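You operate a simulated robot arm through the tools that you are given. There is no shell and no other tool. Be economical: measure what you need, move in short steps, check, and stop when the job is done.

Carry out the task below with a simulated two-armed robot. There is one attempt and no reset: what you move stays moved.

Task
Shake the plate with green wells at LOW and chill the one with teal wells.
Fine: clamp the first for its run and leave it held; cycler lid shut, knob left at COLD, wait for READY. Where these are worked on the way, their far stop is far enough and under half their travel is too little: lid of the cycler.

The check looks at the end state, three seconds after you hand in, the way a careful person would. Anything else that was tipped, shoved, dropped, spilled or broken makes it a failure. Lids that push on must go on centred and level and be pressed home; caps that screw on are set level and turned clockwise until they are tight.

Robot
Two 7-joint arms with three-finger grippers on one trunk, on a base that drives. Base frame: it is fixed to the floor where the robot stands at the start and does not move with it; the origin is under the middle of the robot, x ahead of it, y to its left, z up. Lengths are in mm, angles in degrees, forces in N, time in s.
The left shoulder is at the start at [56, 126, 1253], the right one opposite. With the tool pointing down near the work surface each hand reaches from about 340 to 820 mm from the robot's upright axis, wherever it stands, measured 20 degrees to its own side. Places, roughly: big shaker [500, 1000, 900]; clamp of the big shaker [600, 1000, 1000]; cycler [500, -600, 900]; cycler knob [400, -600, 900]; lid of the cycler [500, -600, 1000]; seat of the big shaker [600, 900, 1000]; seat of the cycler [600, -600, 1000]. Payload 2.94 kg a hand.
The TCP of each hand is the grasp point between the finger pads, 30 mm short of the fingertips. In the tool frame z runs along the fingers and y along their closing line. Largest opening 128 mm; the body of the gripper starts 93 mm behind the TCP.
Orientation is that of the tool frame in the base frame, as a unit quaternion [w, x, y, z]. With the fingers straight down and closing along the base's y, the tool's x points along the base's -x, its y along +y and its z along -z.

Tools
- The arms move only by the tool step_arm. It takes "left_motion", "right_motion" or both (then of equal length, played together; a hand with none holds still); each is a list that holds one entry, the list of rows, each a list of 7 numbers: the shift along the base's x, y, z in cm, then the turn, a rotation vector about the base's x, y, z in degrees, then the opening, from 0 (shut) to 1 (fully open). In form: [[[x, y, z, ax, ay, az, grip], ...]]. A call has 1 to 12 rows; each row is the pose to reach, as a shift and turn from the pose commanded when the call began. Each row takes 0.2 s and may step no farther than 50 mm and 8.6 degrees from the row before; otherwise, or with a gripper value out of range, the whole call is refused. A pose out of reach is approached as far as the arm can. The call stops where the force on the tool passes 60 N (or 10 N more than at its start, if that is more) or the arm is blocked; 0.2 s more then pass. The fingers move at their own pace and stop on an object; they squeeze with about 23 N. The grip force told is the motor's: it shows also when the fingers shut on nothing. Time passes only in rows, and 0.2 s behind the last, so rows that repeat a pose let the fingers close. The reply holds the time, the measured pose of the TCP, the force on the tool along the base axes, the opening and the grip force, in the units named above and with some noise, with the torque about the TCP (base axes, N m) and any sound that the robot's microphone picked up.
- Cameras (640 x 400 px; columns grow to the right, rows downward): "scene" is now at [173.9, -16.5, 1445.7]; the picture's right is [-0.18, -0.98, 0.00], its down [-0.34, 0.06, -0.94] and it looks along [0.92, -0.17, -0.34] (base axes); focal length 214 px, centre (320, 200). "left" rides on the left gripper at [69, 15, -120] in its tool frame; the picture's right is [-0.21, 0.98, 0.00], its down [-0.82, -0.18, -0.54] and it looks along [-0.53, -0.12, 0.84] (tool axes); focal length 251 px, centre (320, 200). "right" rides on the right gripper at [69, -15, -120] in its tool frame; the picture's right is [0.21, 0.98, 0.00], its down [-0.82, 0.18, -0.54] and it looks along [-0.53, 0.12, 0.84] (tool axes); focal length 251 px, centre (320, 200). There is no depth. A picture from a camera that has moved, and an enlarged one, comes with that camera's place and axes in the base frame and with its lens.
- snapshot(camera): a new picture of that camera. No time passes.
- raise_lower(by): slides the trunk up (or, below 0, down) by that many mm; the arms and the scene camera ride with it, the base frame stays. It gives what a move gives, with no picture.
- roll_base(legs): drives the robot by 1 to 6 legs, each [ahead, left, turn to the left] in mm, mm and degrees, along the robot's own axes; the way and the turn of a leg run together, so that a leg with both is an arc; at most 1500 mm and 180 degrees a leg. The arms and the cameras ride along, it lands a little off, and it stops where it bumps. It gives what a move gives.
- pan_tilt(pan, tilt): turns the head with the scene camera to pan (to the left, within 80 degrees either way) and tilt (down, from -29 to 69), counted from straight ahead of the robot. It gives what a move gives.
- enlarge(camera, box): a new picture of the part [left, top, right, bottom] of that camera's present view, enlarged. No time passes.
- finish_job(): hands the job in; it is judged then, once.

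Go step by step. Nothing tells you exact positions but the pictures and the camera data: compare them with the known pose of the tool, close in by small moves and look again before you grip or let go. The budget is 120 turns and 92 pictures, counting those below and the enlarged ones. Unless the task says otherwise, let go and move clear before handing in, and close with one line.

The tools are called after "Request:" as a command line: name --argument value ..., lists and objects as JSON in quotes. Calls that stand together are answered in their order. step_arm: Moves the arms, as the interface text tells. Its arguments: {"type":"object","properties":{"left_motion":{"type":"array"},"right_motion":{"type":"array"}},"required":[]} The other tools are called the same way: raise_lower (by) slides the trunk up or down; roll_base (legs) drives the base; pan_tilt (pan, tilt) turns the head that bears the scene camera; snapshot (camera) takes a picture; enlarge (camera, box) takes an enlarged picture of a part of a camera's view; finish_job () hands the job in.

At the start:

```text
time_s: 0.0
left_eef_pos: [449.1, 191.3, 1462.6]
left_tcp_rot: [0.0, -0.001, 1.0, 0.0]
left_force: [0.1, -0.8, 0.2]
left_wrist_torque: [-0.02, 0.02, 0.03]
left_opening: 127.8
left_finger_force: 0.0
right_eef_pos: [298.1, -160.3, 1413.3]
right_tcp_rot: [0.0, 0.001, 1.0, 0.0]
right_force: [0.2, 0.6, 0.1]
right_wrist_torque: [0.01, -0.01, -0.01]
right_opening: 128.0
right_finger_force: 0.1
trunk travel left (down, up): [-466.0, 82.0]
robot x, y, heading: [-0.6, -3.5, 0.1]
head pan, tilt: [-10.3, 20.1]
```

scene: 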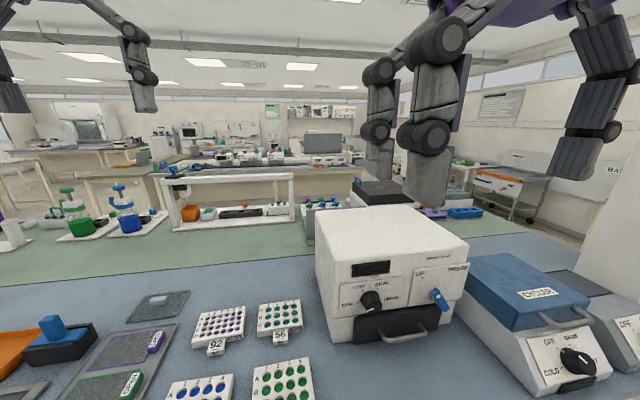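
right: 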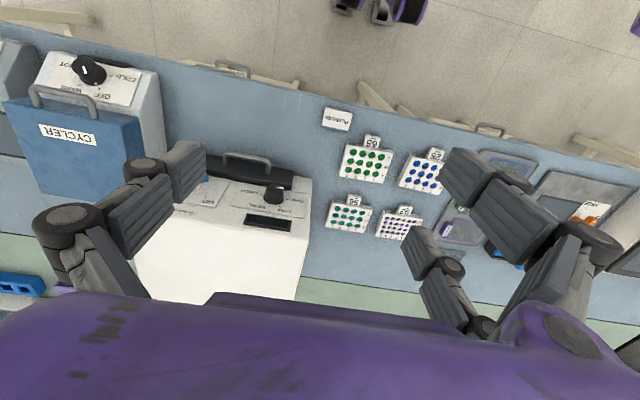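
left: 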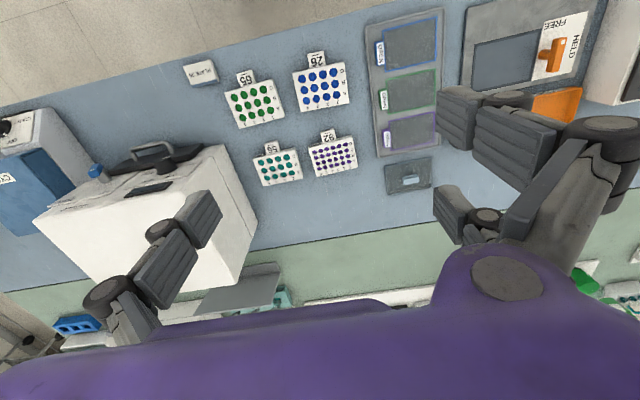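

I see four plates on the bench, the cycler on the right and a shaker on the left. I'll look around to find the big shaker and the layouts.

Request:
pan_tilt --pan 50 --tilt 35

Request:
snapshot --camera "scene"

Request:
pan_tilt --pan 0 --tilt 50

Request:
snapshot --camera "scene"

Request:
pan_tilt --pan -50 --tilt 40

Request:
snapshot --camera "scene"

```text
time_s: 1.3
left_eef_pos: [449.9, 191.1, 1462.4]
left_tcp_rot: [0.0, 0.0, 1.0, 0.0]
left_force: [0.7, 0.3, 0.3]
left_wrist_torque: [-0.02, -0.03, -0.01]
left_opening: 128.3
left_finger_force: 0.0
right_eef_pos: [296.7, -159.4, 1412.2]
right_tcp_rot: [0.0, 0.0, 1.0, 0.0]
right_force: [-0.8, -0.2, -0.4]
right_wrist_torque: [0.02, 0.0, 0.01]
right_opening: 128.2
right_finger_force: 0.0
trunk travel left (down, up): [-466.0, 82.0]
robot x, y, heading: [4.6, 1.0, -0.2]
head pan, tilt: [50.0, 35.0]
```

```text
88 pictures are left
camera scene: at [138.9, 67.5, 1422.0], right [0.77, -0.64, 0.0], down [-0.37, -0.44, -0.82], along [0.53, 0.63, -0.57], focal length 214 px, centre (320, 200)
```

scene: 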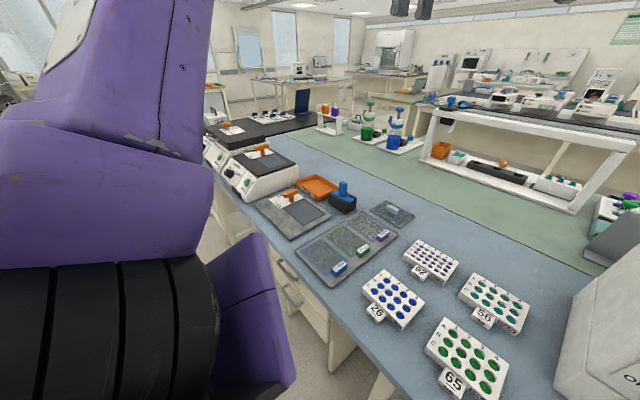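

```text
time_s: 2.5
left_eef_pos: [449.7, 191.6, 1461.6]
left_tcp_rot: [0.001, 0.0, 1.0, 0.0]
left_force: [0.8, -0.5, -0.1]
left_wrist_torque: [-0.02, 0.02, 0.02]
left_opening: 128.0
left_finger_force: 0.0
right_eef_pos: [297.3, -159.4, 1413.0]
right_tcp_rot: [-0.001, 0.0, 1.0, 0.0]
right_force: [0.1, 0.3, 1.1]
right_wrist_torque: [0.01, 0.02, 0.02]
right_opening: 127.9
right_finger_force: 0.0
trunk travel left (down, up): [-466.0, 82.0]
robot x, y, heading: [-1.0, 0.4, 0.0]
head pan, tilt: [0.0, 50.0]
```

```text
87 pictures are left
camera scene: at [159.3, 0.2, 1400.2], right [0.0, -1.0, 0.0], down [-0.77, 0.0, -0.64], along [0.64, 0.0, -0.77], focal length 214 px, centre (320, 200)
```

scene: 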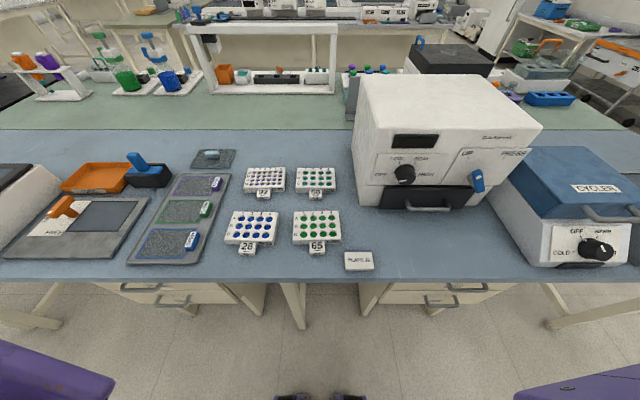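

```text
time_s: 3.7
left_eef_pos: [449.6, 190.8, 1462.9]
left_tcp_rot: [-0.001, 0.0, 1.0, 0.0]
left_force: [0.4, 0.5, 0.1]
left_wrist_torque: [0.02, 0.0, 0.01]
left_opening: 127.7
left_finger_force: 0.0
right_eef_pos: [297.8, -160.1, 1412.4]
right_tcp_rot: [0.001, 0.0, 1.0, 0.0]
right_force: [-0.4, -0.5, 0.2]
right_wrist_torque: [0.0, 0.03, 0.01]
right_opening: 128.0
right_finger_force: 0.0
trunk travel left (down, up): [-466.0, 82.0]
robot x, y, heading: [0.3, 2.3, -0.2]
head pan, tilt: [-50.0, 40.0]
```

```text
86 pictures are left
camera scene: at [137.0, -65.0, 1414.4], right [-0.77, -0.64, 0.0], down [-0.41, 0.49, -0.77], along [0.49, -0.59, -0.64], focal length 214 px, centre (320, 200)
```

scene: 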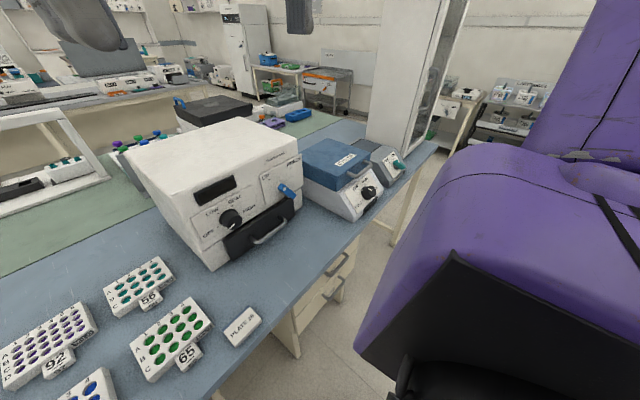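

Plate 65 looks green and plate 56 teal. I'll zoom in on the devices.

Request:
enlarge --camera "scene" --box '[260, 120, 420, 220]'

Request:
enlarge --camera "scene" --box '[0, 230, 272, 400]'

Request:
pan_tilt --pan 60 --tilt 30

Request:
enlarge --camera "scene" --box '[240, 100, 480, 250]'

```text
4.00 times, centred on (340, 170) of scene
camera zoom: at [137.0, -65.0, 1414.4], right [-0.77, -0.64, 0.0], down [-0.41, 0.49, -0.77], along [0.49, -0.59, -0.64], focal length 858 px, centre (240, 320)
```

zoom: 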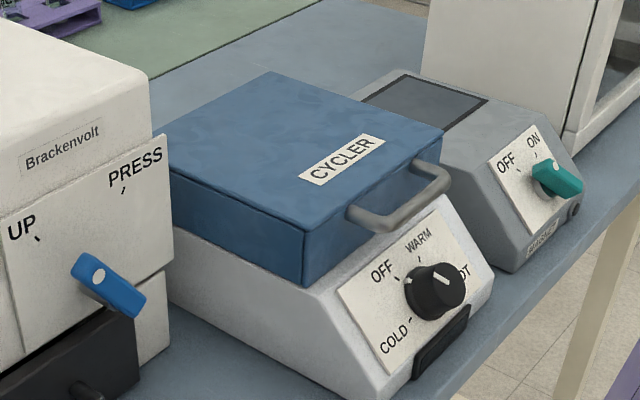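

```text
2.35 times, centred on (136, 315) of scene
camera zoom: at [137.0, -65.0, 1414.4], right [-0.77, -0.64, 0.0], down [-0.41, 0.49, -0.77], along [0.49, -0.59, -0.64], focal length 505 px, centre (753, -71)
```

zoom: 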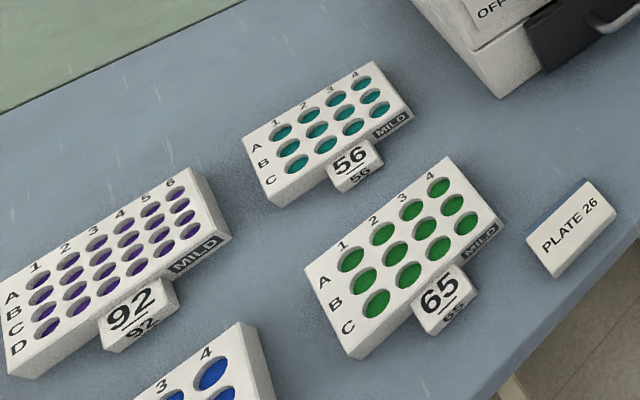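

```text
time_s: 5.5
left_eef_pos: [450.3, 190.6, 1461.5]
left_tcp_rot: [0.0, 0.0, 1.0, 0.0]
left_force: [0.0, -0.2, -0.3]
left_wrist_torque: [0.0, 0.02, -0.02]
left_opening: 127.9
left_finger_force: 0.1
right_eef_pos: [297.8, -159.7, 1413.4]
right_tcp_rot: [-0.001, 0.0, 1.0, 0.0]
right_force: [0.4, -0.5, 0.6]
right_wrist_torque: [0.01, -0.04, -0.01]
right_opening: 128.0
right_finger_force: 0.0
trunk travel left (down, up): [-466.0, 82.0]
robot x, y, heading: [-1.5, -2.7, 0.2]
head pan, tilt: [60.0, 30.0]
```

```text
2.67 times, centred on (360, 175) of scene
camera zoom: at [127.6, 78.4, 1429.7], right [0.87, -0.5, 0.0], down [-0.25, -0.43, -0.87], along [0.43, 0.75, -0.5], focal length 572 px, centre (213, 267)
```

zoom: 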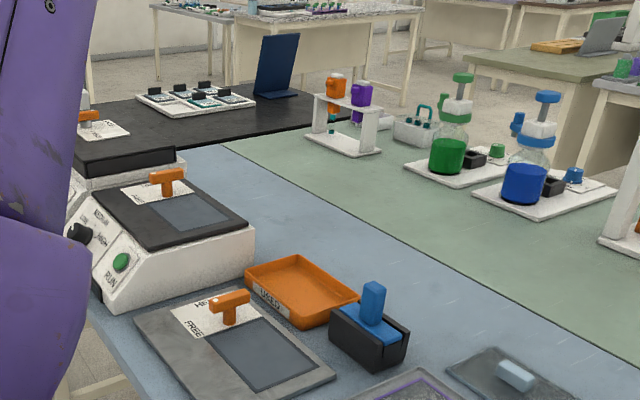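

The big shaker is the nearer white one on the left, at about (540, 920). I'll bring the right hand over the plates for a closer look.

Request:
step_arm --right_motion '[[[2.5, 2, -3.3, 0, 0, 0, 1], [5, 4, -6.6, 0, 0, 0, 1], [7.5, 6, -9.9, 0, 0, 0, 1], [10, 8, -13.2, 0, 0, 0, 1], [12.5, 10, -16.5, 0, 0, 0, 1], [15, 12, -19.8, 0, 0, 0, 1], [17.5, 14, -23, 0, 0, 0, 1], [19, 15, -26, 0, 0, 0, 1], [19, 15, -26, 0, 0, 0, 1]]]'

Request:
snapshot --camera "right"

```text
time_s: 7.5
left_eef_pos: [449.7, 191.7, 1462.5]
left_tcp_rot: [-0.001, 0.0, 1.0, 0.001]
left_force: [0.3, 0.4, 0.2]
left_wrist_torque: [-0.02, -0.04, -0.04]
left_opening: 128.2
left_finger_force: 0.1
right_eef_pos: [423.1, -81.7, 1176.7]
right_tcp_rot: [0.001, -0.001, 1.0, -0.001]
right_force: [0.7, 0.3, 1.2]
right_wrist_torque: [0.02, -0.02, -0.01]
right_opening: 128.0
right_finger_force: 0.0
right hand out of reach, approached as far as the arm can: row 5, 6, 7, 8, 9
trunk travel left (down, up): [-466.0, 82.0]
robot x, y, heading: [-4.5, -2.2, 0.2]
head pan, tilt: [60.0, 30.0]
```

```text
82 pictures are left
camera right: at [354.1, -95.6, 1295.7], right [-0.22, 0.98, 0.0], down [0.82, 0.18, 0.54], along [0.53, 0.12, -0.84], focal length 251 px, centre (320, 200)
```

right: 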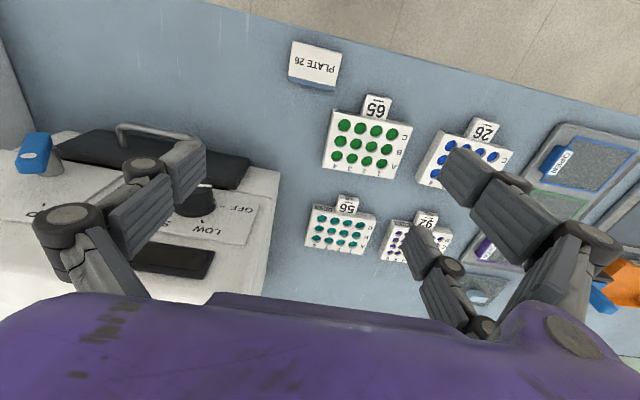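

The arm is short of reach at this trunk height. I'll lift the hand again and lower the trunk.

Request:
step_arm --right_motion '[[[-1, -2, 5, 0, 0, 0, 1], [-2, -4, 10, 0, 0, 0, 1], [-3, -5, 14, 0, 0, 0, 1], [-4, -5, 18, 0, 0, 0, 1]]]'

Request:
raise_lower --by -260

Request:
step_arm --right_motion '[[[4, 3, 0, 0, 0, 0, 1], [8, 6, 0, 0, 0, 0, 1], [11, 9, 0, 0, 0, 0, 1], [11, 9, 0, 0, 0, 0, 1]]]'

Request:
snapshot --camera "right"

```text
refused: row 1 steps farther than a row can; nothing moved
```

```text
time_s: 10.2
left_eef_pos: [545.0, 190.6, 1085.7]
left_tcp_rot: [-0.14, 0.0, 0.99, 0.0]
left_force: [-0.3, -0.9, 0.3]
left_wrist_torque: [-0.01, -0.02, -0.01]
left_opening: 128.0
left_finger_force: 0.0
right_eef_pos: [422.5, -83.0, 919.6]
right_tcp_rot: [0.001, 0.0, 1.0, 0.0]
right_force: [-0.3, 0.8, -0.1]
right_wrist_torque: [-0.02, 0.01, 0.01]
right_opening: 127.8
right_finger_force: 0.0
trunk travel left (down, up): [-206.0, 342.0]
robot x, y, heading: [1.3, -2.7, -0.0]
head pan, tilt: [60.0, 30.0]
```

```text
time_s: 11.2
left_eef_pos: [545.3, 189.8, 1085.3]
left_tcp_rot: [-0.141, 0.0, 0.99, 0.0]
left_force: [-0.1, -0.4, 0.2]
left_wrist_torque: [0.04, 0.05, -0.02]
left_opening: 127.9
left_finger_force: 0.0
right_eef_pos: [491.0, -61.5, 916.7]
right_tcp_rot: [0.0, 0.001, 1.0, 0.001]
right_force: [0.8, 0.6, 1.1]
right_wrist_torque: [-0.02, 0.0, -0.01]
right_opening: 128.1
right_finger_force: 0.1
right hand out of reach, approached as far as the arm can: row 2, 3, 4
trunk travel left (down, up): [-206.0, 342.0]
robot x, y, heading: [-1.1, -0.7, -0.1]
head pan, tilt: [60.0, 30.0]
```

```text
81 pictures are left
camera right: at [421.3, -75.4, 1037.5], right [-0.21, 0.98, 0.0], down [0.82, 0.18, 0.54], along [0.53, 0.12, -0.84], focal length 251 px, centre (320, 200)
```

right: 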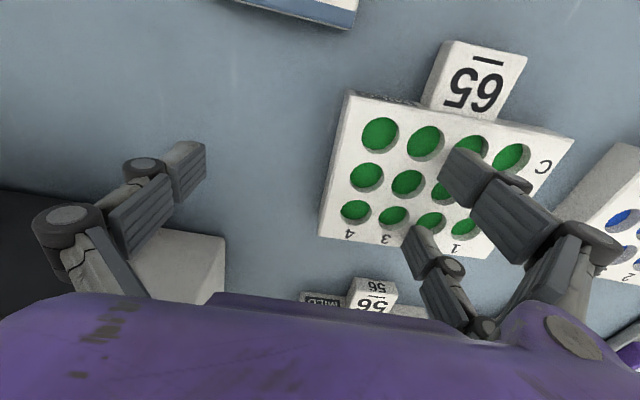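

The hand ended up lower than I meant, close over plate 65. There was no contact force. I'll raise it straight up now.

Request:
step_arm --right_motion '[[[-6, -6, 5, 0, 0, 0, 1], [-6, -6, 10, 0, 0, 0, 1], [-6, -6, 15, 0, 0, 0, 1]]]'

```text
refused: row 1 steps farther than a row can; nothing moved
```

I made that first step too long, so I'll go straight up in short steps.

Request:
step_arm --right_motion '[[[0, 0, 4, 0, 0, 0, 1], [0, 0, 8, 0, 0, 0, 1], [0, 0, 12, 0, 0, 0, 1], [0, 0, 16, 0, 0, 0, 1], [0, 0, 20, 0, 0, 0, 1]]]'

Request:
pan_tilt --pan 0 --tilt 50

Request:
snapshot --camera "scene"

Request:
snapshot --camera "right"

```text
time_s: 12.4
left_eef_pos: [541.6, 189.5, 1088.0]
left_tcp_rot: [-0.138, 0.0, 0.99, 0.0]
left_force: [-0.5, -0.6, -0.4]
left_wrist_torque: [0.01, -0.12, 0.02]
left_opening: 128.4
left_finger_force: 0.1
right_eef_pos: [472.9, -99.2, 1103.0]
right_tcp_rot: [0.001, 0.0, 1.0, 0.0]
right_force: [-1.0, -0.8, 0.6]
right_wrist_torque: [0.01, -0.09, 0.0]
right_opening: 128.0
right_finger_force: 0.0
right hand out of reach, approached as far as the arm can: row 1, 2, 3, 4, 5
trunk travel left (down, up): [-206.0, 342.0]
robot x, y, heading: [-4.7, 0.4, 0.1]
head pan, tilt: [60.0, 30.0]
```

```text
time_s: 13.7
left_eef_pos: [544.3, 191.7, 1084.6]
left_tcp_rot: [-0.141, 0.001, 0.99, 0.0]
left_force: [0.1, 0.4, -0.4]
left_wrist_torque: [0.01, 0.01, -0.02]
left_opening: 127.8
left_finger_force: 0.0
right_eef_pos: [475.4, -99.1, 1100.6]
right_tcp_rot: [0.0, 0.0, 1.0, 0.0]
right_force: [0.3, 0.1, -0.4]
right_wrist_torque: [-0.02, -0.01, -0.02]
right_opening: 128.0
right_finger_force: 0.1
trunk travel left (down, up): [-206.0, 342.0]
robot x, y, heading: [-1.1, 3.0, 0.0]
head pan, tilt: [0.0, 50.0]
```

```text
80 pictures are left
camera scene: at [232.7, 54.1, 1146.9], right [0.62, -0.78, 0.0], down [-0.47, -0.37, -0.8], along [0.63, 0.5, -0.6], focal length 214 px, centre (320, 200)
```

scene: 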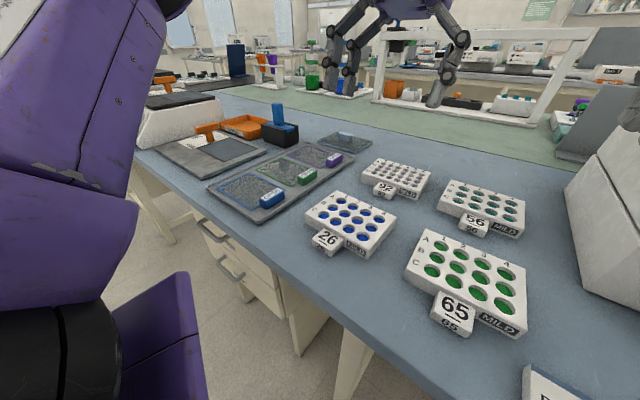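

```text
79 pictures are left
camera right: at [407.4, -112.8, 1221.0], right [-0.21, 0.98, 0.0], down [0.82, 0.18, 0.54], along [0.53, 0.12, -0.84], focal length 251 px, centre (320, 200)
```

right: 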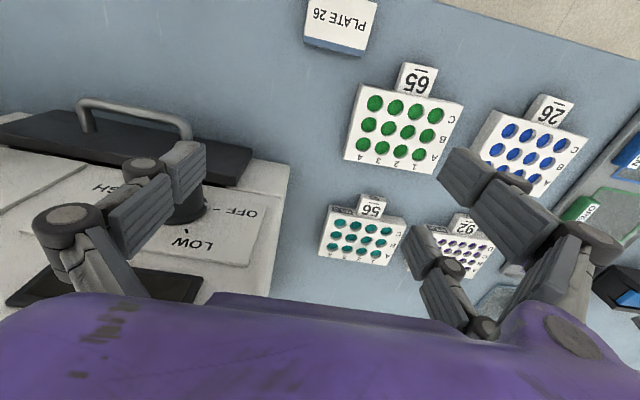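

The plate tops sit at about z 905 and plate 65 is around (482, 9). Next I'll raise both hands well clear so I can drive right to the cycler.

Request:
step_arm --left_motion '[[[-3, 0, 4, 0, 0, 0, 1], [-6, 0, 8, 0, 0, 0, 1], [-9, 0, 12, 0, 0, 0, 1], [-12, 0, 16, 0, 0, 0, 1], [-15, 0, 19, 0, 0, 0, 1]]]' --right_motion '[[[-3, -2, 3, 0, 0, 0, 1], [-6, -4, 6, 0, 0, 0, 1], [-9, -6, 9, 0, 0, 0, 1], [-12, -8, 12, 0, 0, 0, 1], [-15, -10, 15, 0, 0, 0, 1]]]'

Request:
snapshot --camera "scene"

```text
time_s: 14.9
left_eef_pos: [376.1, 109.8, 1147.1]
left_tcp_rot: [-0.14, 0.0, 0.99, -0.002]
left_force: [0.1, -0.8, 0.8]
left_wrist_torque: [0.01, -0.02, 0.02]
left_opening: 128.1
left_finger_force: 0.0
left hand out of reach, approached as far as the arm can: row 1, 2, 3, 4, 5
right_eef_pos: [335.5, -189.5, 1219.5]
right_tcp_rot: [0.001, -0.001, 1.0, 0.002]
right_force: [-1.2, -0.5, 0.3]
right_wrist_torque: [0.03, 0.0, 0.01]
right_opening: 128.0
right_finger_force: 0.0
right hand out of reach, approached as far as the arm can: row 5
trunk travel left (down, up): [-206.0, 342.0]
robot x, y, heading: [1.4, 0.4, -0.1]
head pan, tilt: [0.0, 50.0]
```

```text
78 pictures are left
camera scene: at [231.3, 53.3, 1146.7], right [0.63, -0.78, 0.0], down [-0.47, -0.38, -0.8], along [0.62, 0.5, -0.6], focal length 214 px, centre (320, 200)
```

scene: 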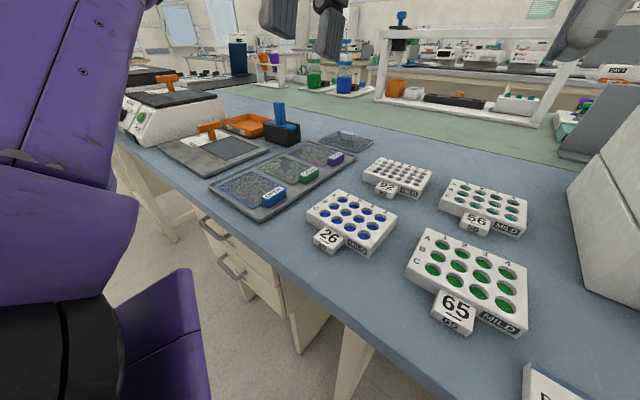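

The head camera's axes don't match pan 0 after the trunk slide, so I'll re-command the pan.

Request:
pan_tilt --pan -10 --tilt 45

Request:
snapshot --camera "scene"

```text
time_s: 15.6
left_eef_pos: [377.7, 112.1, 1149.0]
left_tcp_rot: [-0.14, 0.0, 0.99, -0.002]
left_force: [0.2, -0.6, -0.6]
left_wrist_torque: [-0.02, 0.03, -0.01]
left_opening: 128.0
left_finger_force: 0.1
right_eef_pos: [336.1, -188.0, 1220.1]
right_tcp_rot: [0.001, 0.001, 1.0, 0.0]
right_force: [0.2, 0.7, 0.9]
right_wrist_torque: [-0.02, 0.0, -0.01]
right_opening: 128.1
right_finger_force: 0.0
trunk travel left (down, up): [-206.0, 342.0]
robot x, y, heading: [-3.7, 1.6, 0.1]
head pan, tilt: [-10.0, 45.0]
```

```text
77 pictures are left
camera scene: at [232.2, 54.6, 1146.4], right [0.63, -0.78, 0.0], down [-0.47, -0.38, -0.8], along [0.62, 0.5, -0.61], focal length 214 px, centre (320, 200)
```

scene: 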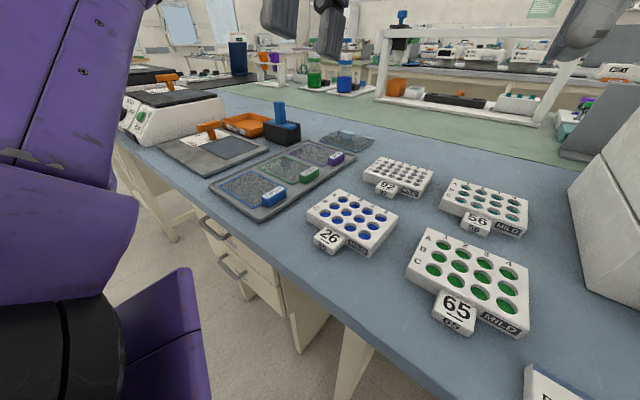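

The head doesn't follow the pan command, perhaps blocked by the arm. I'll raise the trunk some and check again.

Request:
raise_lower --by 130

Request:
pan_tilt --pan -40 --tilt 45

Request:
snapshot --camera "scene"

```text
time_s: 17.2
left_eef_pos: [373.8, 111.1, 1277.1]
left_tcp_rot: [-0.141, -0.001, 0.99, 0.0]
left_force: [0.3, 0.2, -0.6]
left_wrist_torque: [0.01, 0.04, -0.04]
left_opening: 128.2
left_finger_force: 0.0
right_eef_pos: [335.1, -188.3, 1345.8]
right_tcp_rot: [0.0, 0.0, 1.0, 0.0]
right_force: [-0.2, 0.1, -0.5]
right_wrist_torque: [0.01, 0.03, 0.02]
right_opening: 127.8
right_finger_force: 0.1
trunk travel left (down, up): [-336.0, 212.0]
robot x, y, heading: [-0.4, -3.8, 0.2]
head pan, tilt: [-10.0, 45.0]
```

```text
time_s: 18.2
left_eef_pos: [372.0, 111.1, 1279.0]
left_tcp_rot: [-0.141, 0.001, 0.99, 0.0]
left_force: [-0.6, 0.4, -0.6]
left_wrist_torque: [0.01, -0.01, -0.02]
left_opening: 128.5
left_finger_force: 0.1
right_eef_pos: [333.5, -189.3, 1346.6]
right_tcp_rot: [0.0, -0.001, 1.0, 0.0]
right_force: [-0.3, 0.3, -0.2]
right_wrist_torque: [0.01, 0.0, 0.0]
right_opening: 128.0
right_finger_force: 0.1
trunk travel left (down, up): [-336.0, 212.0]
robot x, y, heading: [0.7, -2.4, 0.0]
head pan, tilt: [-40.0, 45.0]
```

```text
76 pictures are left
camera scene: at [195.8, 48.4, 1272.1], right [0.58, -0.82, 0.0], down [-0.55, -0.39, -0.74], along [0.6, 0.43, -0.67], focal length 214 px, centre (320, 200)
```

scene: 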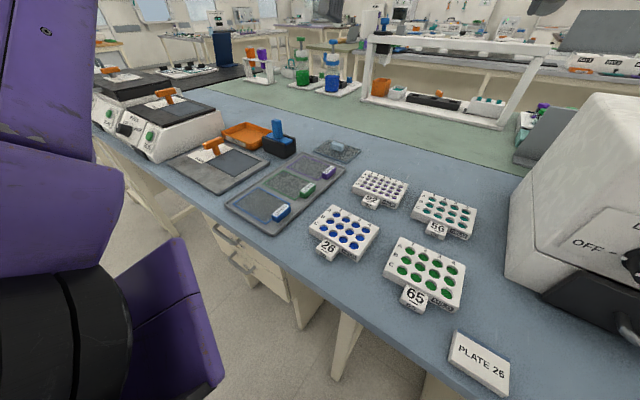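

I'll move the left arm away from the head, out and to the side, then check the head again.

Request:
step_arm --left_motion '[[[2, 3, 1, 0, 0, 0, 1], [4, 6, 2, 0, 0, 0, 1], [6, 9, 3, 0, 0, 0, 1], [8, 12, 4, 0, 0, 0, 1], [10, 15, 5, 0, 0, 0, 1], [10, 15, 5, 0, 0, 0, 1]]]'

Request:
pan_tilt --pan -20 --tilt 45

Request:
snapshot --camera "scene"

```text
time_s: 19.6
left_eef_pos: [487.2, 206.3, 1236.7]
left_tcp_rot: [-0.14, 0.0, 0.99, -0.001]
left_force: [0.5, -0.1, 0.0]
left_wrist_torque: [0.01, 0.03, 0.01]
left_opening: 128.2
left_finger_force: 0.0
left hand out of reach, approached as far as the arm can: row 1, 2, 3, 4, 5, 6
right_eef_pos: [334.1, -189.0, 1346.2]
right_tcp_rot: [0.0, 0.0, 1.0, 0.0]
right_force: [-0.4, 0.8, -0.4]
right_wrist_torque: [0.0, -0.04, 0.03]
right_opening: 127.9
right_finger_force: 0.2
trunk travel left (down, up): [-336.0, 212.0]
robot x, y, heading: [2.2, 2.0, -0.0]
head pan, tilt: [-40.0, 45.0]
```

```text
time_s: 20.4
left_eef_pos: [488.2, 205.5, 1235.2]
left_tcp_rot: [-0.141, -0.001, 0.99, -0.001]
left_force: [0.7, -0.1, -0.3]
left_wrist_torque: [-0.02, -0.01, -0.03]
left_opening: 127.9
left_finger_force: 0.2
right_eef_pos: [334.2, -189.1, 1346.1]
right_tcp_rot: [0.0, 0.0, 1.0, -0.001]
right_force: [0.5, 0.9, 0.2]
right_wrist_torque: [-0.02, -0.01, -0.01]
right_opening: 127.9
right_finger_force: 0.0
trunk travel left (down, up): [-336.0, 212.0]
robot x, y, heading: [1.4, -3.0, -0.2]
head pan, tilt: [-20.0, 45.0]
```

```text
75 pictures are left
camera scene: at [193.1, 50.9, 1270.7], right [0.61, -0.79, 0.0], down [-0.54, -0.42, -0.73], along [0.58, 0.45, -0.68], focal length 214 px, centre (320, 200)
```

scene: 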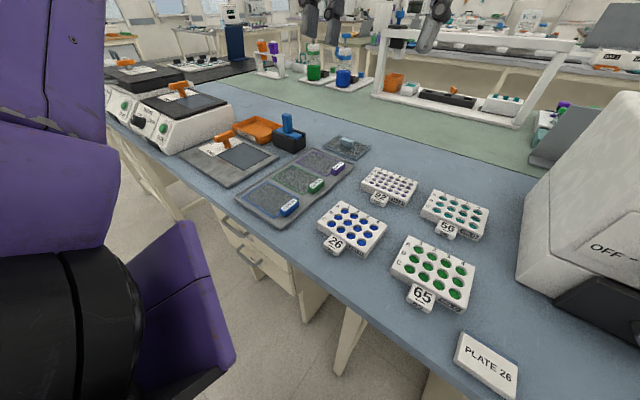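

The head is still jammed, so I'll return the trunk to its first height and check.

Request:
raise_lower --by 130

Request:
snapshot --camera "scene"

Request:
snapshot --camera "left"

```text
time_s: 22.0
left_eef_pos: [486.8, 209.9, 1365.4]
left_tcp_rot: [-0.142, 0.0, 0.99, 0.001]
left_force: [0.4, 0.2, -0.9]
left_wrist_torque: [0.0, 0.03, 0.0]
left_opening: 127.7
left_finger_force: 0.1
right_eef_pos: [335.9, -188.5, 1474.9]
right_tcp_rot: [-0.001, 0.0, 1.0, -0.001]
right_force: [-0.3, 0.6, -0.1]
right_wrist_torque: [-0.02, 0.03, 0.02]
right_opening: 127.9
right_finger_force: 0.0
trunk travel left (down, up): [-466.0, 82.0]
robot x, y, heading: [-2.9, -2.9, -0.1]
head pan, tilt: [-20.0, 45.0]
```

```text
74 pictures are left
camera scene: at [153.8, 38.0, 1405.0], right [0.47, -0.88, 0.0], down [-0.64, -0.34, -0.69], along [0.61, 0.33, -0.72], focal length 214 px, centre (320, 200)
```

scene: 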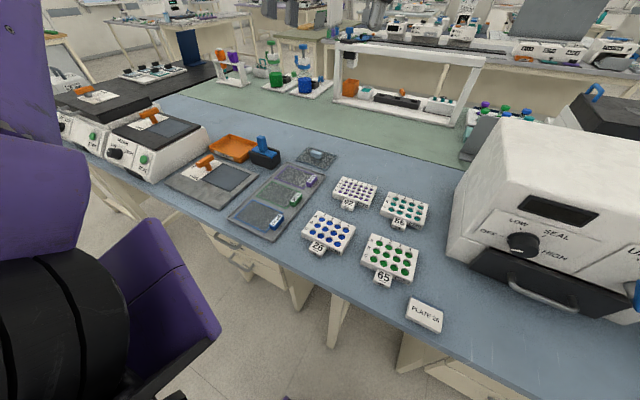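

```text
73 pictures are left
camera left: at [454.8, 225.3, 1498.7], right [0.21, 0.98, -0.06], down [0.94, -0.18, 0.29], along [0.27, -0.12, -0.96], focal length 251 px, centre (320, 200)
```

left: 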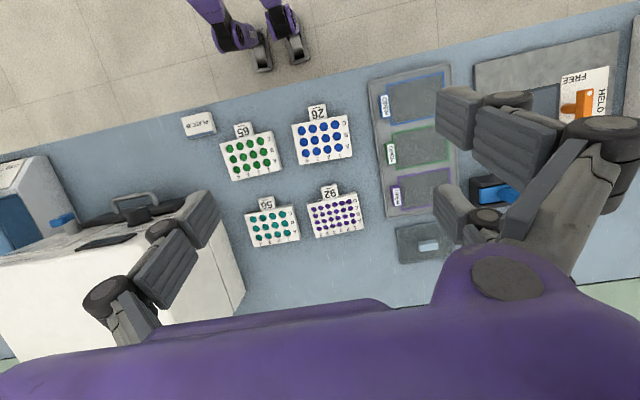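

Request:
pan_tilt --pan -30 --tilt 45

Request:
snapshot --camera "scene"

```text
time_s: 22.7
left_eef_pos: [485.9, 210.5, 1365.7]
left_tcp_rot: [-0.141, 0.0, 0.99, -0.001]
left_force: [-1.0, 0.4, 0.0]
left_wrist_torque: [0.0, 0.02, 0.03]
left_opening: 128.3
left_finger_force: 0.1
right_eef_pos: [333.9, -188.7, 1476.1]
right_tcp_rot: [0.0, -0.001, 1.0, 0.001]
right_force: [0.2, -0.5, -0.9]
right_wrist_torque: [-0.02, 0.02, -0.01]
right_opening: 128.1
right_finger_force: 0.1
trunk travel left (down, up): [-466.0, 82.0]
robot x, y, heading: [-0.6, 1.4, -0.1]
head pan, tilt: [-30.0, 45.0]
```

```text
72 pictures are left
camera scene: at [153.2, 38.2, 1405.5], right [0.47, -0.88, 0.0], down [-0.64, -0.34, -0.69], along [0.61, 0.33, -0.72], focal length 214 px, centre (320, 200)
```

scene: 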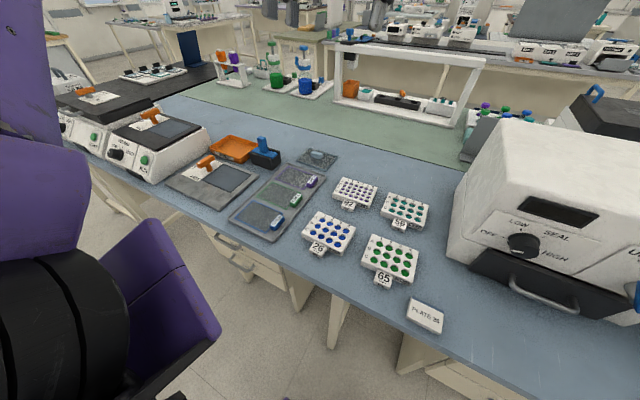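

The left hand is tilted by 16° and may be tangled with the head. I'll straighten it and swing it outward.

Request:
step_arm --left_motion '[[[0, 4, 0, 0, -4, 0, 1], [0, 8, 0, 0, -8, 0, 1], [0, 12, 0, 0, -12, 0, 1], [0, 16, 0, 0, -16, 0, 1], [0, 20, 0, 0, -16, 0, 1], [0, 22, 0, 0, -16, 0, 1], [0, 22, 0, 0, -16, 0, 1]]]'

Request:
pan_tilt --pan -35 --tilt 42

Request:
snapshot --camera "scene"

```text
time_s: 24.3
left_eef_pos: [485.3, 430.5, 1366.3]
left_tcp_rot: [-0.001, 0.0, 1.0, 0.001]
left_force: [0.0, -0.5, -0.6]
left_wrist_torque: [-0.04, -0.03, 0.01]
left_opening: 128.3
left_finger_force: 0.0
right_eef_pos: [334.2, -188.3, 1475.8]
right_tcp_rot: [0.0, 0.0, 1.0, 0.0]
right_force: [0.4, -0.4, -0.6]
right_wrist_torque: [-0.01, 0.01, -0.03]
right_opening: 128.1
right_finger_force: 0.1
trunk travel left (down, up): [-466.0, 82.0]
robot x, y, heading: [-2.5, 0.0, -0.1]
head pan, tilt: [-30.0, 45.0]
```

```text
time_s: 24.9
left_eef_pos: [487.0, 428.8, 1366.2]
left_tcp_rot: [-0.003, 0.0, 1.0, 0.0]
left_force: [-0.3, -0.4, -0.8]
left_wrist_torque: [-0.04, -0.02, 0.0]
left_opening: 128.1
left_finger_force: 0.0
right_eef_pos: [333.7, -188.6, 1476.9]
right_tcp_rot: [0.0, 0.0, 1.0, 0.001]
right_force: [0.2, 0.2, 0.0]
right_wrist_torque: [0.02, 0.01, 0.02]
right_opening: 127.7
right_finger_force: 0.0
trunk travel left (down, up): [-466.0, 82.0]
robot x, y, heading: [-1.0, 0.0, 0.2]
head pan, tilt: [-35.0, 42.0]
```

```text
71 pictures are left
camera scene: at [151.8, 43.9, 1408.6], right [0.53, -0.85, 0.0], down [-0.59, -0.37, -0.72], along [0.61, 0.38, -0.69], focal length 214 px, centre (320, 200)
```

scene: 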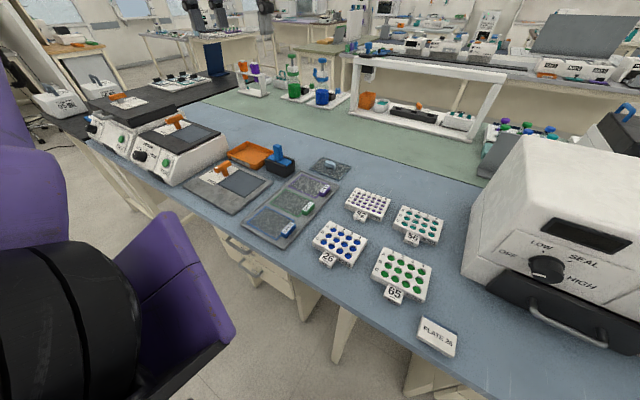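

The left arm is free now, but the head is still held. I'll swing the right arm outward as well.

Request:
step_arm --right_motion '[[[1, -4, -2, 0, 0, 0, 1], [2, -8, -4, 0, 0, 0, 1], [3, -12, -6, 0, 0, 0, 1], [4, -16, -8, 0, 0, 0, 1], [5, -20, -10, 0, 0, 0, 1], [6, -22, -12, 0, 0, 0, 1], [6, -22, -12, 0, 0, 0, 1]]]'

Request:
pan_tilt --pan -45 --tilt 40

Request:
snapshot --camera "scene"

```text
time_s: 26.6
left_eef_pos: [485.0, 429.4, 1367.2]
left_tcp_rot: [-0.001, 0.0, 1.0, 0.0]
left_force: [-0.8, 0.4, -0.1]
left_wrist_torque: [-0.01, -0.01, 0.01]
left_opening: 128.3
left_finger_force: 0.1
right_eef_pos: [395.7, -407.9, 1355.8]
right_tcp_rot: [0.001, 0.001, 1.0, 0.0]
right_force: [0.0, -0.7, -0.8]
right_wrist_torque: [-0.03, -0.03, 0.03]
right_opening: 128.1
right_finger_force: 0.0
trunk travel left (down, up): [-466.0, 82.0]
robot x, y, heading: [-2.0, 3.3, -0.1]
head pan, tilt: [-35.0, 42.0]
```

```text
time_s: 27.3
left_eef_pos: [485.0, 429.3, 1366.4]
left_tcp_rot: [-0.002, -0.001, 1.0, 0.0]
left_force: [0.4, 0.2, -0.2]
left_wrist_torque: [0.02, -0.02, 0.04]
left_opening: 128.1
left_finger_force: 0.0
right_eef_pos: [393.6, -408.2, 1356.2]
right_tcp_rot: [0.0, 0.0, 1.0, 0.0]
right_force: [0.2, -0.2, -0.4]
right_wrist_torque: [0.03, 0.04, 0.03]
right_opening: 128.2
right_finger_force: 0.0
trunk travel left (down, up): [-466.0, 82.0]
robot x, y, heading: [0.8, -2.0, -0.3]
head pan, tilt: [-45.0, 40.0]
```

```text
70 pictures are left
camera scene: at [153.2, 44.5, 1411.8], right [0.53, -0.85, 0.0], down [-0.56, -0.35, -0.75], along [0.63, 0.4, -0.67], focal length 214 px, centre (320, 200)
```

scene: 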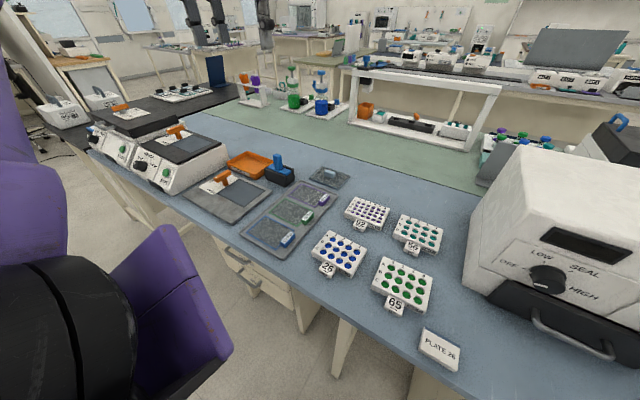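

Tilt follows the command but pan doesn't. I'll try panning left and back to free it.

Request:
pan_tilt --pan 70 --tilt 10

Request:
pan_tilt --pan 0 --tilt 10

Request:
pan_tilt --pan -40 --tilt 45

Request:
snapshot --camera "scene"

```text
time_s: 29.2
left_eef_pos: [485.1, 430.3, 1366.3]
left_tcp_rot: [-0.002, 0.0, 1.0, 0.0]
left_force: [0.8, 0.9, 0.3]
left_wrist_torque: [-0.04, 0.01, 0.03]
left_opening: 128.0
left_finger_force: 0.1
right_eef_pos: [394.1, -407.6, 1354.8]
right_tcp_rot: [-0.001, 0.0, 1.0, -0.001]
right_force: [-0.5, -0.5, 0.3]
right_wrist_torque: [0.02, 0.02, -0.02]
right_opening: 128.2
right_finger_force: 0.1
trunk travel left (down, up): [-466.0, 82.0]
robot x, y, heading: [2.3, 0.1, 0.1]
head pan, tilt: [70.0, 10.0]
```

```text
time_s: 30.6
left_eef_pos: [486.6, 430.4, 1366.2]
left_tcp_rot: [-0.002, -0.001, 1.0, 0.0]
left_force: [0.5, -0.1, 0.5]
left_wrist_torque: [0.02, -0.01, -0.01]
left_opening: 127.9
left_finger_force: 0.0
right_eef_pos: [395.3, -408.1, 1356.4]
right_tcp_rot: [0.0, 0.0, 1.0, 0.0]
right_force: [0.3, 0.0, -1.1]
right_wrist_torque: [0.04, -0.02, -0.02]
right_opening: 128.2
right_finger_force: 0.0
trunk travel left (down, up): [-466.0, 82.0]
robot x, y, heading: [-1.7, 3.2, -0.0]
head pan, tilt: [0.0, 10.0]
```

```text
time_s: 31.7
left_eef_pos: [486.2, 428.7, 1366.2]
left_tcp_rot: [-0.002, 0.0, 1.0, 0.0]
left_force: [0.7, -0.3, 0.0]
left_wrist_torque: [0.01, -0.02, 0.0]
left_opening: 127.9
left_finger_force: 0.0
right_eef_pos: [393.4, -408.9, 1356.9]
right_tcp_rot: [0.0, 0.0, 1.0, 0.001]
right_force: [0.1, 0.3, -0.4]
right_wrist_torque: [0.0, 0.02, 0.0]
right_opening: 127.9
right_finger_force: 0.1
trunk travel left (down, up): [-466.0, 82.0]
robot x, y, heading: [0.5, 0.2, 0.1]
head pan, tilt: [-40.0, 45.0]
```

```text
69 pictures are left
camera scene: at [144.6, -52.1, 1407.2], right [-0.64, -0.77, 0.0], down [-0.54, 0.45, -0.71], along [0.54, -0.45, -0.71], focal length 214 px, centre (320, 200)
```

scene: 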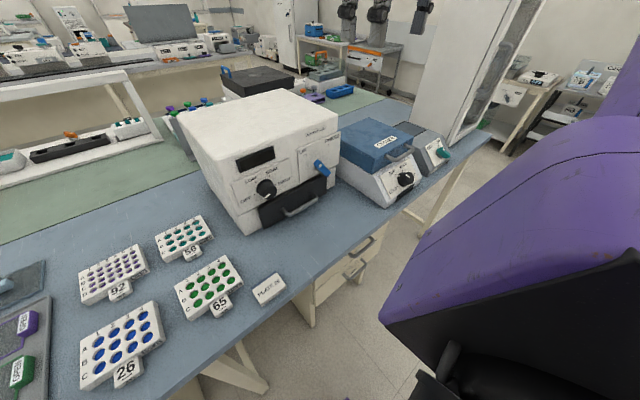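

The head is free again. Both hands are high, so I'll drive right to the cycler.

Request:
roll_base --legs '[[0, -420, 0]]'

Request:
pan_tilt --pan -20 --tilt 50

Request:
snapshot --camera "scene"

Request:
snapshot --camera "right"

```text
time_s: 36.0
left_eef_pos: [488.3, -4.5, 1365.2]
left_tcp_rot: [-0.002, 0.006, 1.0, -0.001]
left_force: [-0.4, 0.3, 0.0]
left_wrist_torque: [-0.03, -0.01, -0.02]
left_opening: 128.2
left_finger_force: 0.1
right_eef_pos: [385.8, -842.3, 1356.4]
right_tcp_rot: [0.0, 0.006, 1.0, 0.0]
right_force: [-0.9, -0.1, 0.1]
right_wrist_torque: [0.01, 0.02, 0.03]
right_opening: 128.0
right_finger_force: 0.0
trunk travel left (down, up): [-466.0, 82.0]
robot x, y, heading: [-5.2, -430.8, -0.6]
head pan, tilt: [-40.0, 45.0]
```

```text
time_s: 36.8
left_eef_pos: [488.9, -5.7, 1367.2]
left_tcp_rot: [-0.001, 0.006, 1.0, 0.0]
left_force: [-0.4, 0.0, 0.9]
left_wrist_torque: [-0.01, 0.04, -0.01]
left_opening: 128.4
left_finger_force: 0.0
right_eef_pos: [386.2, -842.9, 1354.7]
right_tcp_rot: [-0.001, 0.006, 1.0, 0.0]
right_force: [-0.6, 0.2, -0.1]
right_wrist_torque: [-0.01, -0.01, 0.01]
right_opening: 128.0
right_finger_force: 0.0
trunk travel left (down, up): [-466.0, 82.0]
robot x, y, heading: [-0.1, -430.9, -0.6]
head pan, tilt: [-20.0, 50.0]
```

```text
68 pictures are left
camera scene: at [151.7, -458.0, 1400.2], right [-0.35, -0.94, 0.0], down [-0.72, 0.27, -0.64], along [0.6, -0.23, -0.77], focal length 214 px, centre (320, 200)
```

scene: 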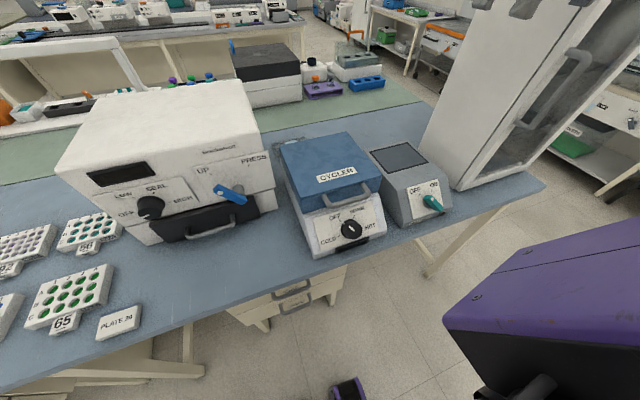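

```text
67 pictures are left
camera right: at [317.1, -856.4, 1476.1], right [-0.2, 0.98, 0.0], down [0.82, 0.17, 0.54], along [0.53, 0.11, -0.84], focal length 251 px, centre (320, 200)
```

right: 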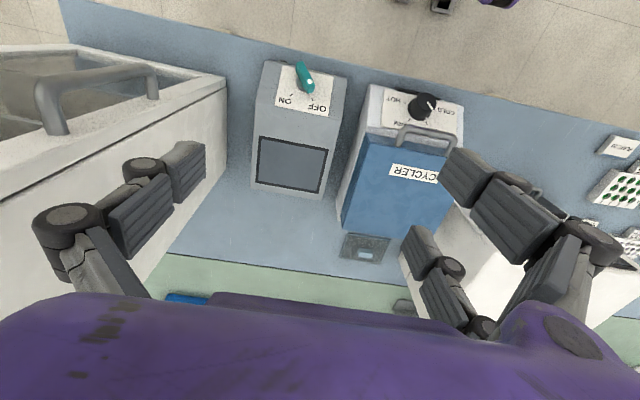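

The cycler's handle bar is near (433, -620, 985) and its lid spans x 460 to 690. I need a close look at the handle before opening it.

Request:
enlarge --camera "scene" --box '[264, 120, 424, 260]'

Request:
step_arm --right_motion '[[[-1.5, 3.5, -2.5, 0, 0, 0, 1], [-3, 7, -5, 0, 0, 0, 1], [-4.5, 10.5, -7.5, 0, 0, 0, 1], [-6, 14, -10, 0, 0, 0, 1], [-7, 17.5, -12.5, 0, 0, 0, 1], [-8, 21, -15, 0, 0, 0, 1], [-8, 21, -15, 0, 0, 0, 1]]]'

Request:
snapshot --camera "right"

```text
2.86 times, centred on (344, 190) of scene
camera zoom: at [151.7, -458.0, 1400.2], right [-0.35, -0.94, 0.0], down [-0.72, 0.27, -0.64], along [0.6, -0.23, -0.77], focal length 613 px, centre (251, 229)
```

zoom: 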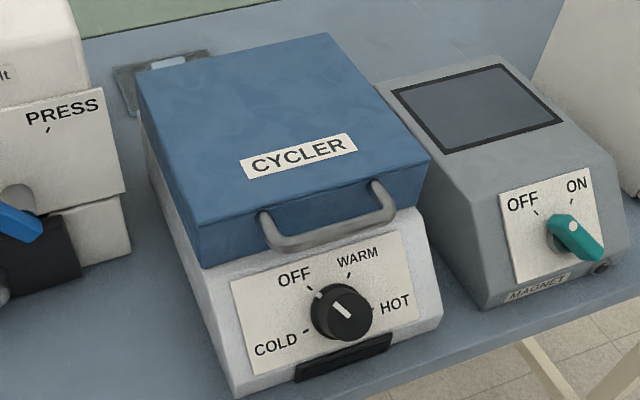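

```text
time_s: 38.4
left_eef_pos: [488.9, -8.3, 1367.0]
left_tcp_rot: [-0.002, 0.007, 1.0, 0.0]
left_force: [0.3, -0.5, 0.4]
left_wrist_torque: [0.04, 0.01, 0.0]
left_opening: 128.1
left_finger_force: 0.1
right_eef_pos: [307.5, -631.3, 1204.8]
right_tcp_rot: [0.0, 0.006, 1.0, 0.001]
right_force: [-0.4, -0.3, 0.4]
right_wrist_torque: [0.01, 0.03, 0.01]
right_opening: 127.7
right_finger_force: 0.2
trunk travel left (down, up): [-466.0, 82.0]
robot x, y, heading: [-4.2, -429.8, -0.7]
head pan, tilt: [-20.0, 50.0]
```

```text
65 pictures are left
camera right: at [238.0, -645.5, 1324.7], right [-0.2, 0.98, 0.0], down [0.82, 0.17, 0.54], along [0.53, 0.11, -0.84], focal length 251 px, centre (320, 200)
```

right: 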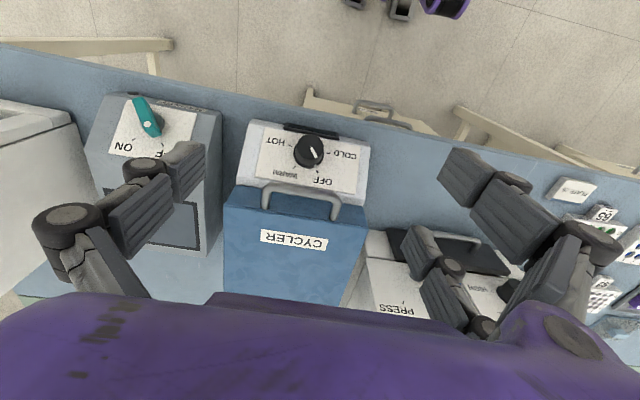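

I triangulate the handle bar at about (425, -636, 1010) and the knob at (389, -632, 951). I'll cage the bar with the fingers closing in the vertical plane and pitched 45°, so first I turn the wrist -90° about z.

Request:
step_arm --right_motion '[[[0, 0, 0, 0, 0, -8.5, 1], [0, 0, 0, 0, 0, -17, 1], [0, 0, 0, 0, 0, -25.5, 1], [0, 0, 0, 0, 0, -34, 1], [0, 0, 0, 0, 0, -42.5, 1], [0, 0, 0, 0, 0, -51, 1], [0, 0, 0, 0, 0, -59.5, 1], [0, 0, 0, 0, 0, -68, 1], [0, 0, 0, 0, 0, -76.5, 0.7], [0, 0, 0, 0, 0, -85, 0.5], [0, 0, 0, 0, 0, -90, 0.4], [0, 0, 0, 0, 0, -90, 0.4]]]'

```text
time_s: 41.0
left_eef_pos: [487.0, -6.6, 1366.1]
left_tcp_rot: [-0.002, 0.006, 1.0, 0.0]
left_force: [0.2, 0.0, 0.1]
left_wrist_torque: [0.0, 0.01, -0.01]
left_opening: 127.8
left_finger_force: 0.0
right_eef_pos: [306.3, -632.7, 1206.5]
right_tcp_rot: [0.0, 0.712, 0.702, 0.0]
right_force: [0.3, 0.0, 0.1]
right_wrist_torque: [-0.01, -0.02, 0.02]
right_opening: 51.1
right_finger_force: 0.0
trunk travel left (down, up): [-466.0, 82.0]
robot x, y, heading: [-3.5, -429.8, -0.7]
head pan, tilt: [-20.0, 50.0]
```

Request:
step_arm --right_motion '[[[0.9, 0, -2, 0, -7.5, 0, 0.35], [1.8, 0, -4, 0, -15, 0, 0.35], [2.7, 0, -6, 0, -22.5, 0, 0.35], [3.6, -0.1, -8, 0, -30, 0, 0.35], [4.5, -0.2, -10.5, 0, -37.5, 0, 0.35], [5.2, -0.3, -12.5, 0, -45, 0, 0.35], [5.2, -0.3, -12.5, 0, -45, 0, 0.35]]]'

Request:
snapshot --camera "right"

Request:
snapshot --camera "scene"

```text
time_s: 42.6
left_eef_pos: [485.4, -5.7, 1367.6]
left_tcp_rot: [0.0, 0.006, 1.0, 0.0]
left_force: [-1.8, 0.4, 0.3]
left_wrist_torque: [-0.02, 0.0, -0.02]
left_opening: 127.9
left_finger_force: 0.1
right_eef_pos: [480.5, -651.5, 1087.9]
right_tcp_rot: [0.269, 0.658, 0.648, 0.273]
right_force: [-0.8, -0.5, 1.0]
right_wrist_torque: [0.03, 0.02, -0.03]
right_opening: 44.8
right_finger_force: 0.1
right hand out of reach, approached as far as the arm can: row 2, 3, 4, 5, 6, 7
trunk travel left (down, up): [-466.0, 82.0]
robot x, y, heading: [-5.2, -433.3, -0.6]
head pan, tilt: [-20.0, 50.0]
```

```text
64 pictures are left
camera right: at [385.4, -581.8, 1162.7], right [0.69, 0.2, 0.69], down [-0.26, -0.82, 0.5], along [0.67, -0.53, -0.52], focal length 251 px, centre (320, 200)
```

right: 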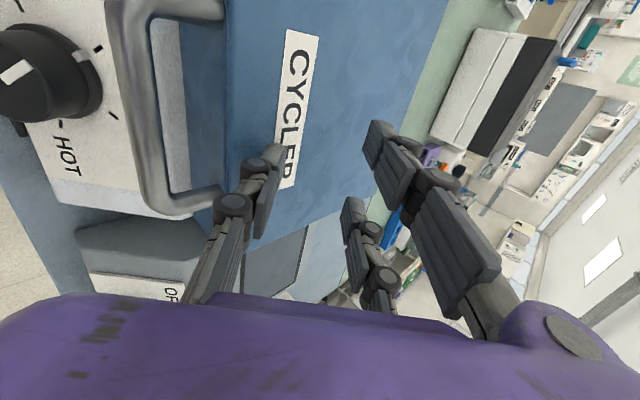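

```text
63 pictures are left
camera scene: at [149.6, -457.7, 1400.6], right [-0.35, -0.94, 0.0], down [-0.72, 0.27, -0.64], along [0.6, -0.23, -0.77], focal length 214 px, centre (320, 200)
```

scene: 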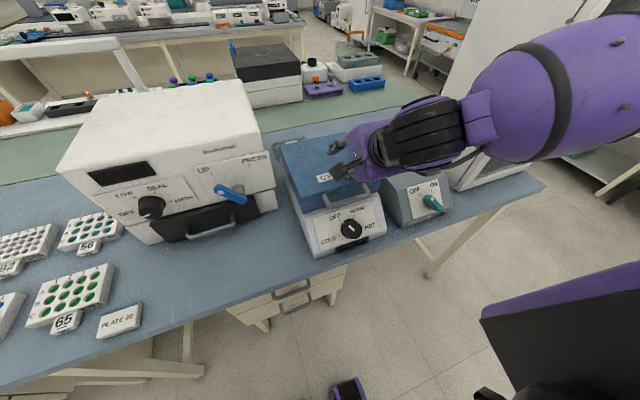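

With the tool pitched forward the wrist is too close to the body. I'll back the base up 200 mm.

Request:
roll_base --legs '[[-200, 0, 0.6]]'

Request:
step_arm --right_motion '[[[0, 0, 0, 0, 0, 0, 0.35]]]'

```text
time_s: 44.2
left_eef_pos: [287.0, 1.7, 1365.1]
left_tcp_rot: [-0.002, -0.001, 1.0, 0.0]
left_force: [0.5, 0.6, -0.6]
left_wrist_torque: [-0.02, -0.02, 0.01]
left_opening: 128.1
left_finger_force: 0.1
right_eef_pos: [288.8, -646.3, 1085.3]
right_tcp_rot: [0.267, 0.654, 0.653, 0.273]
right_force: [0.4, 0.3, -0.1]
right_wrist_torque: [-0.02, 0.01, 0.0]
right_opening: 44.7
right_finger_force: 0.1
trunk travel left (down, up): [-466.0, 82.0]
robot x, y, heading: [-200.1, -426.5, -0.3]
head pan, tilt: [-20.0, 50.0]
```

```text
time_s: 44.6
left_eef_pos: [288.6, 0.2, 1365.2]
left_tcp_rot: [-0.003, -0.001, 1.0, 0.0]
left_force: [-0.2, 0.1, -0.3]
left_wrist_torque: [-0.02, 0.05, 0.0]
left_opening: 128.0
left_finger_force: 0.1
right_eef_pos: [289.9, -644.5, 1085.3]
right_tcp_rot: [0.267, 0.654, 0.653, 0.274]
right_force: [-0.1, 0.6, 0.1]
right_wrist_torque: [0.05, 0.03, 0.03]
right_opening: 44.6
right_finger_force: 0.1
trunk travel left (down, up): [-466.0, 82.0]
robot x, y, heading: [-194.4, -425.7, -0.1]
head pan, tilt: [-20.0, 50.0]
```

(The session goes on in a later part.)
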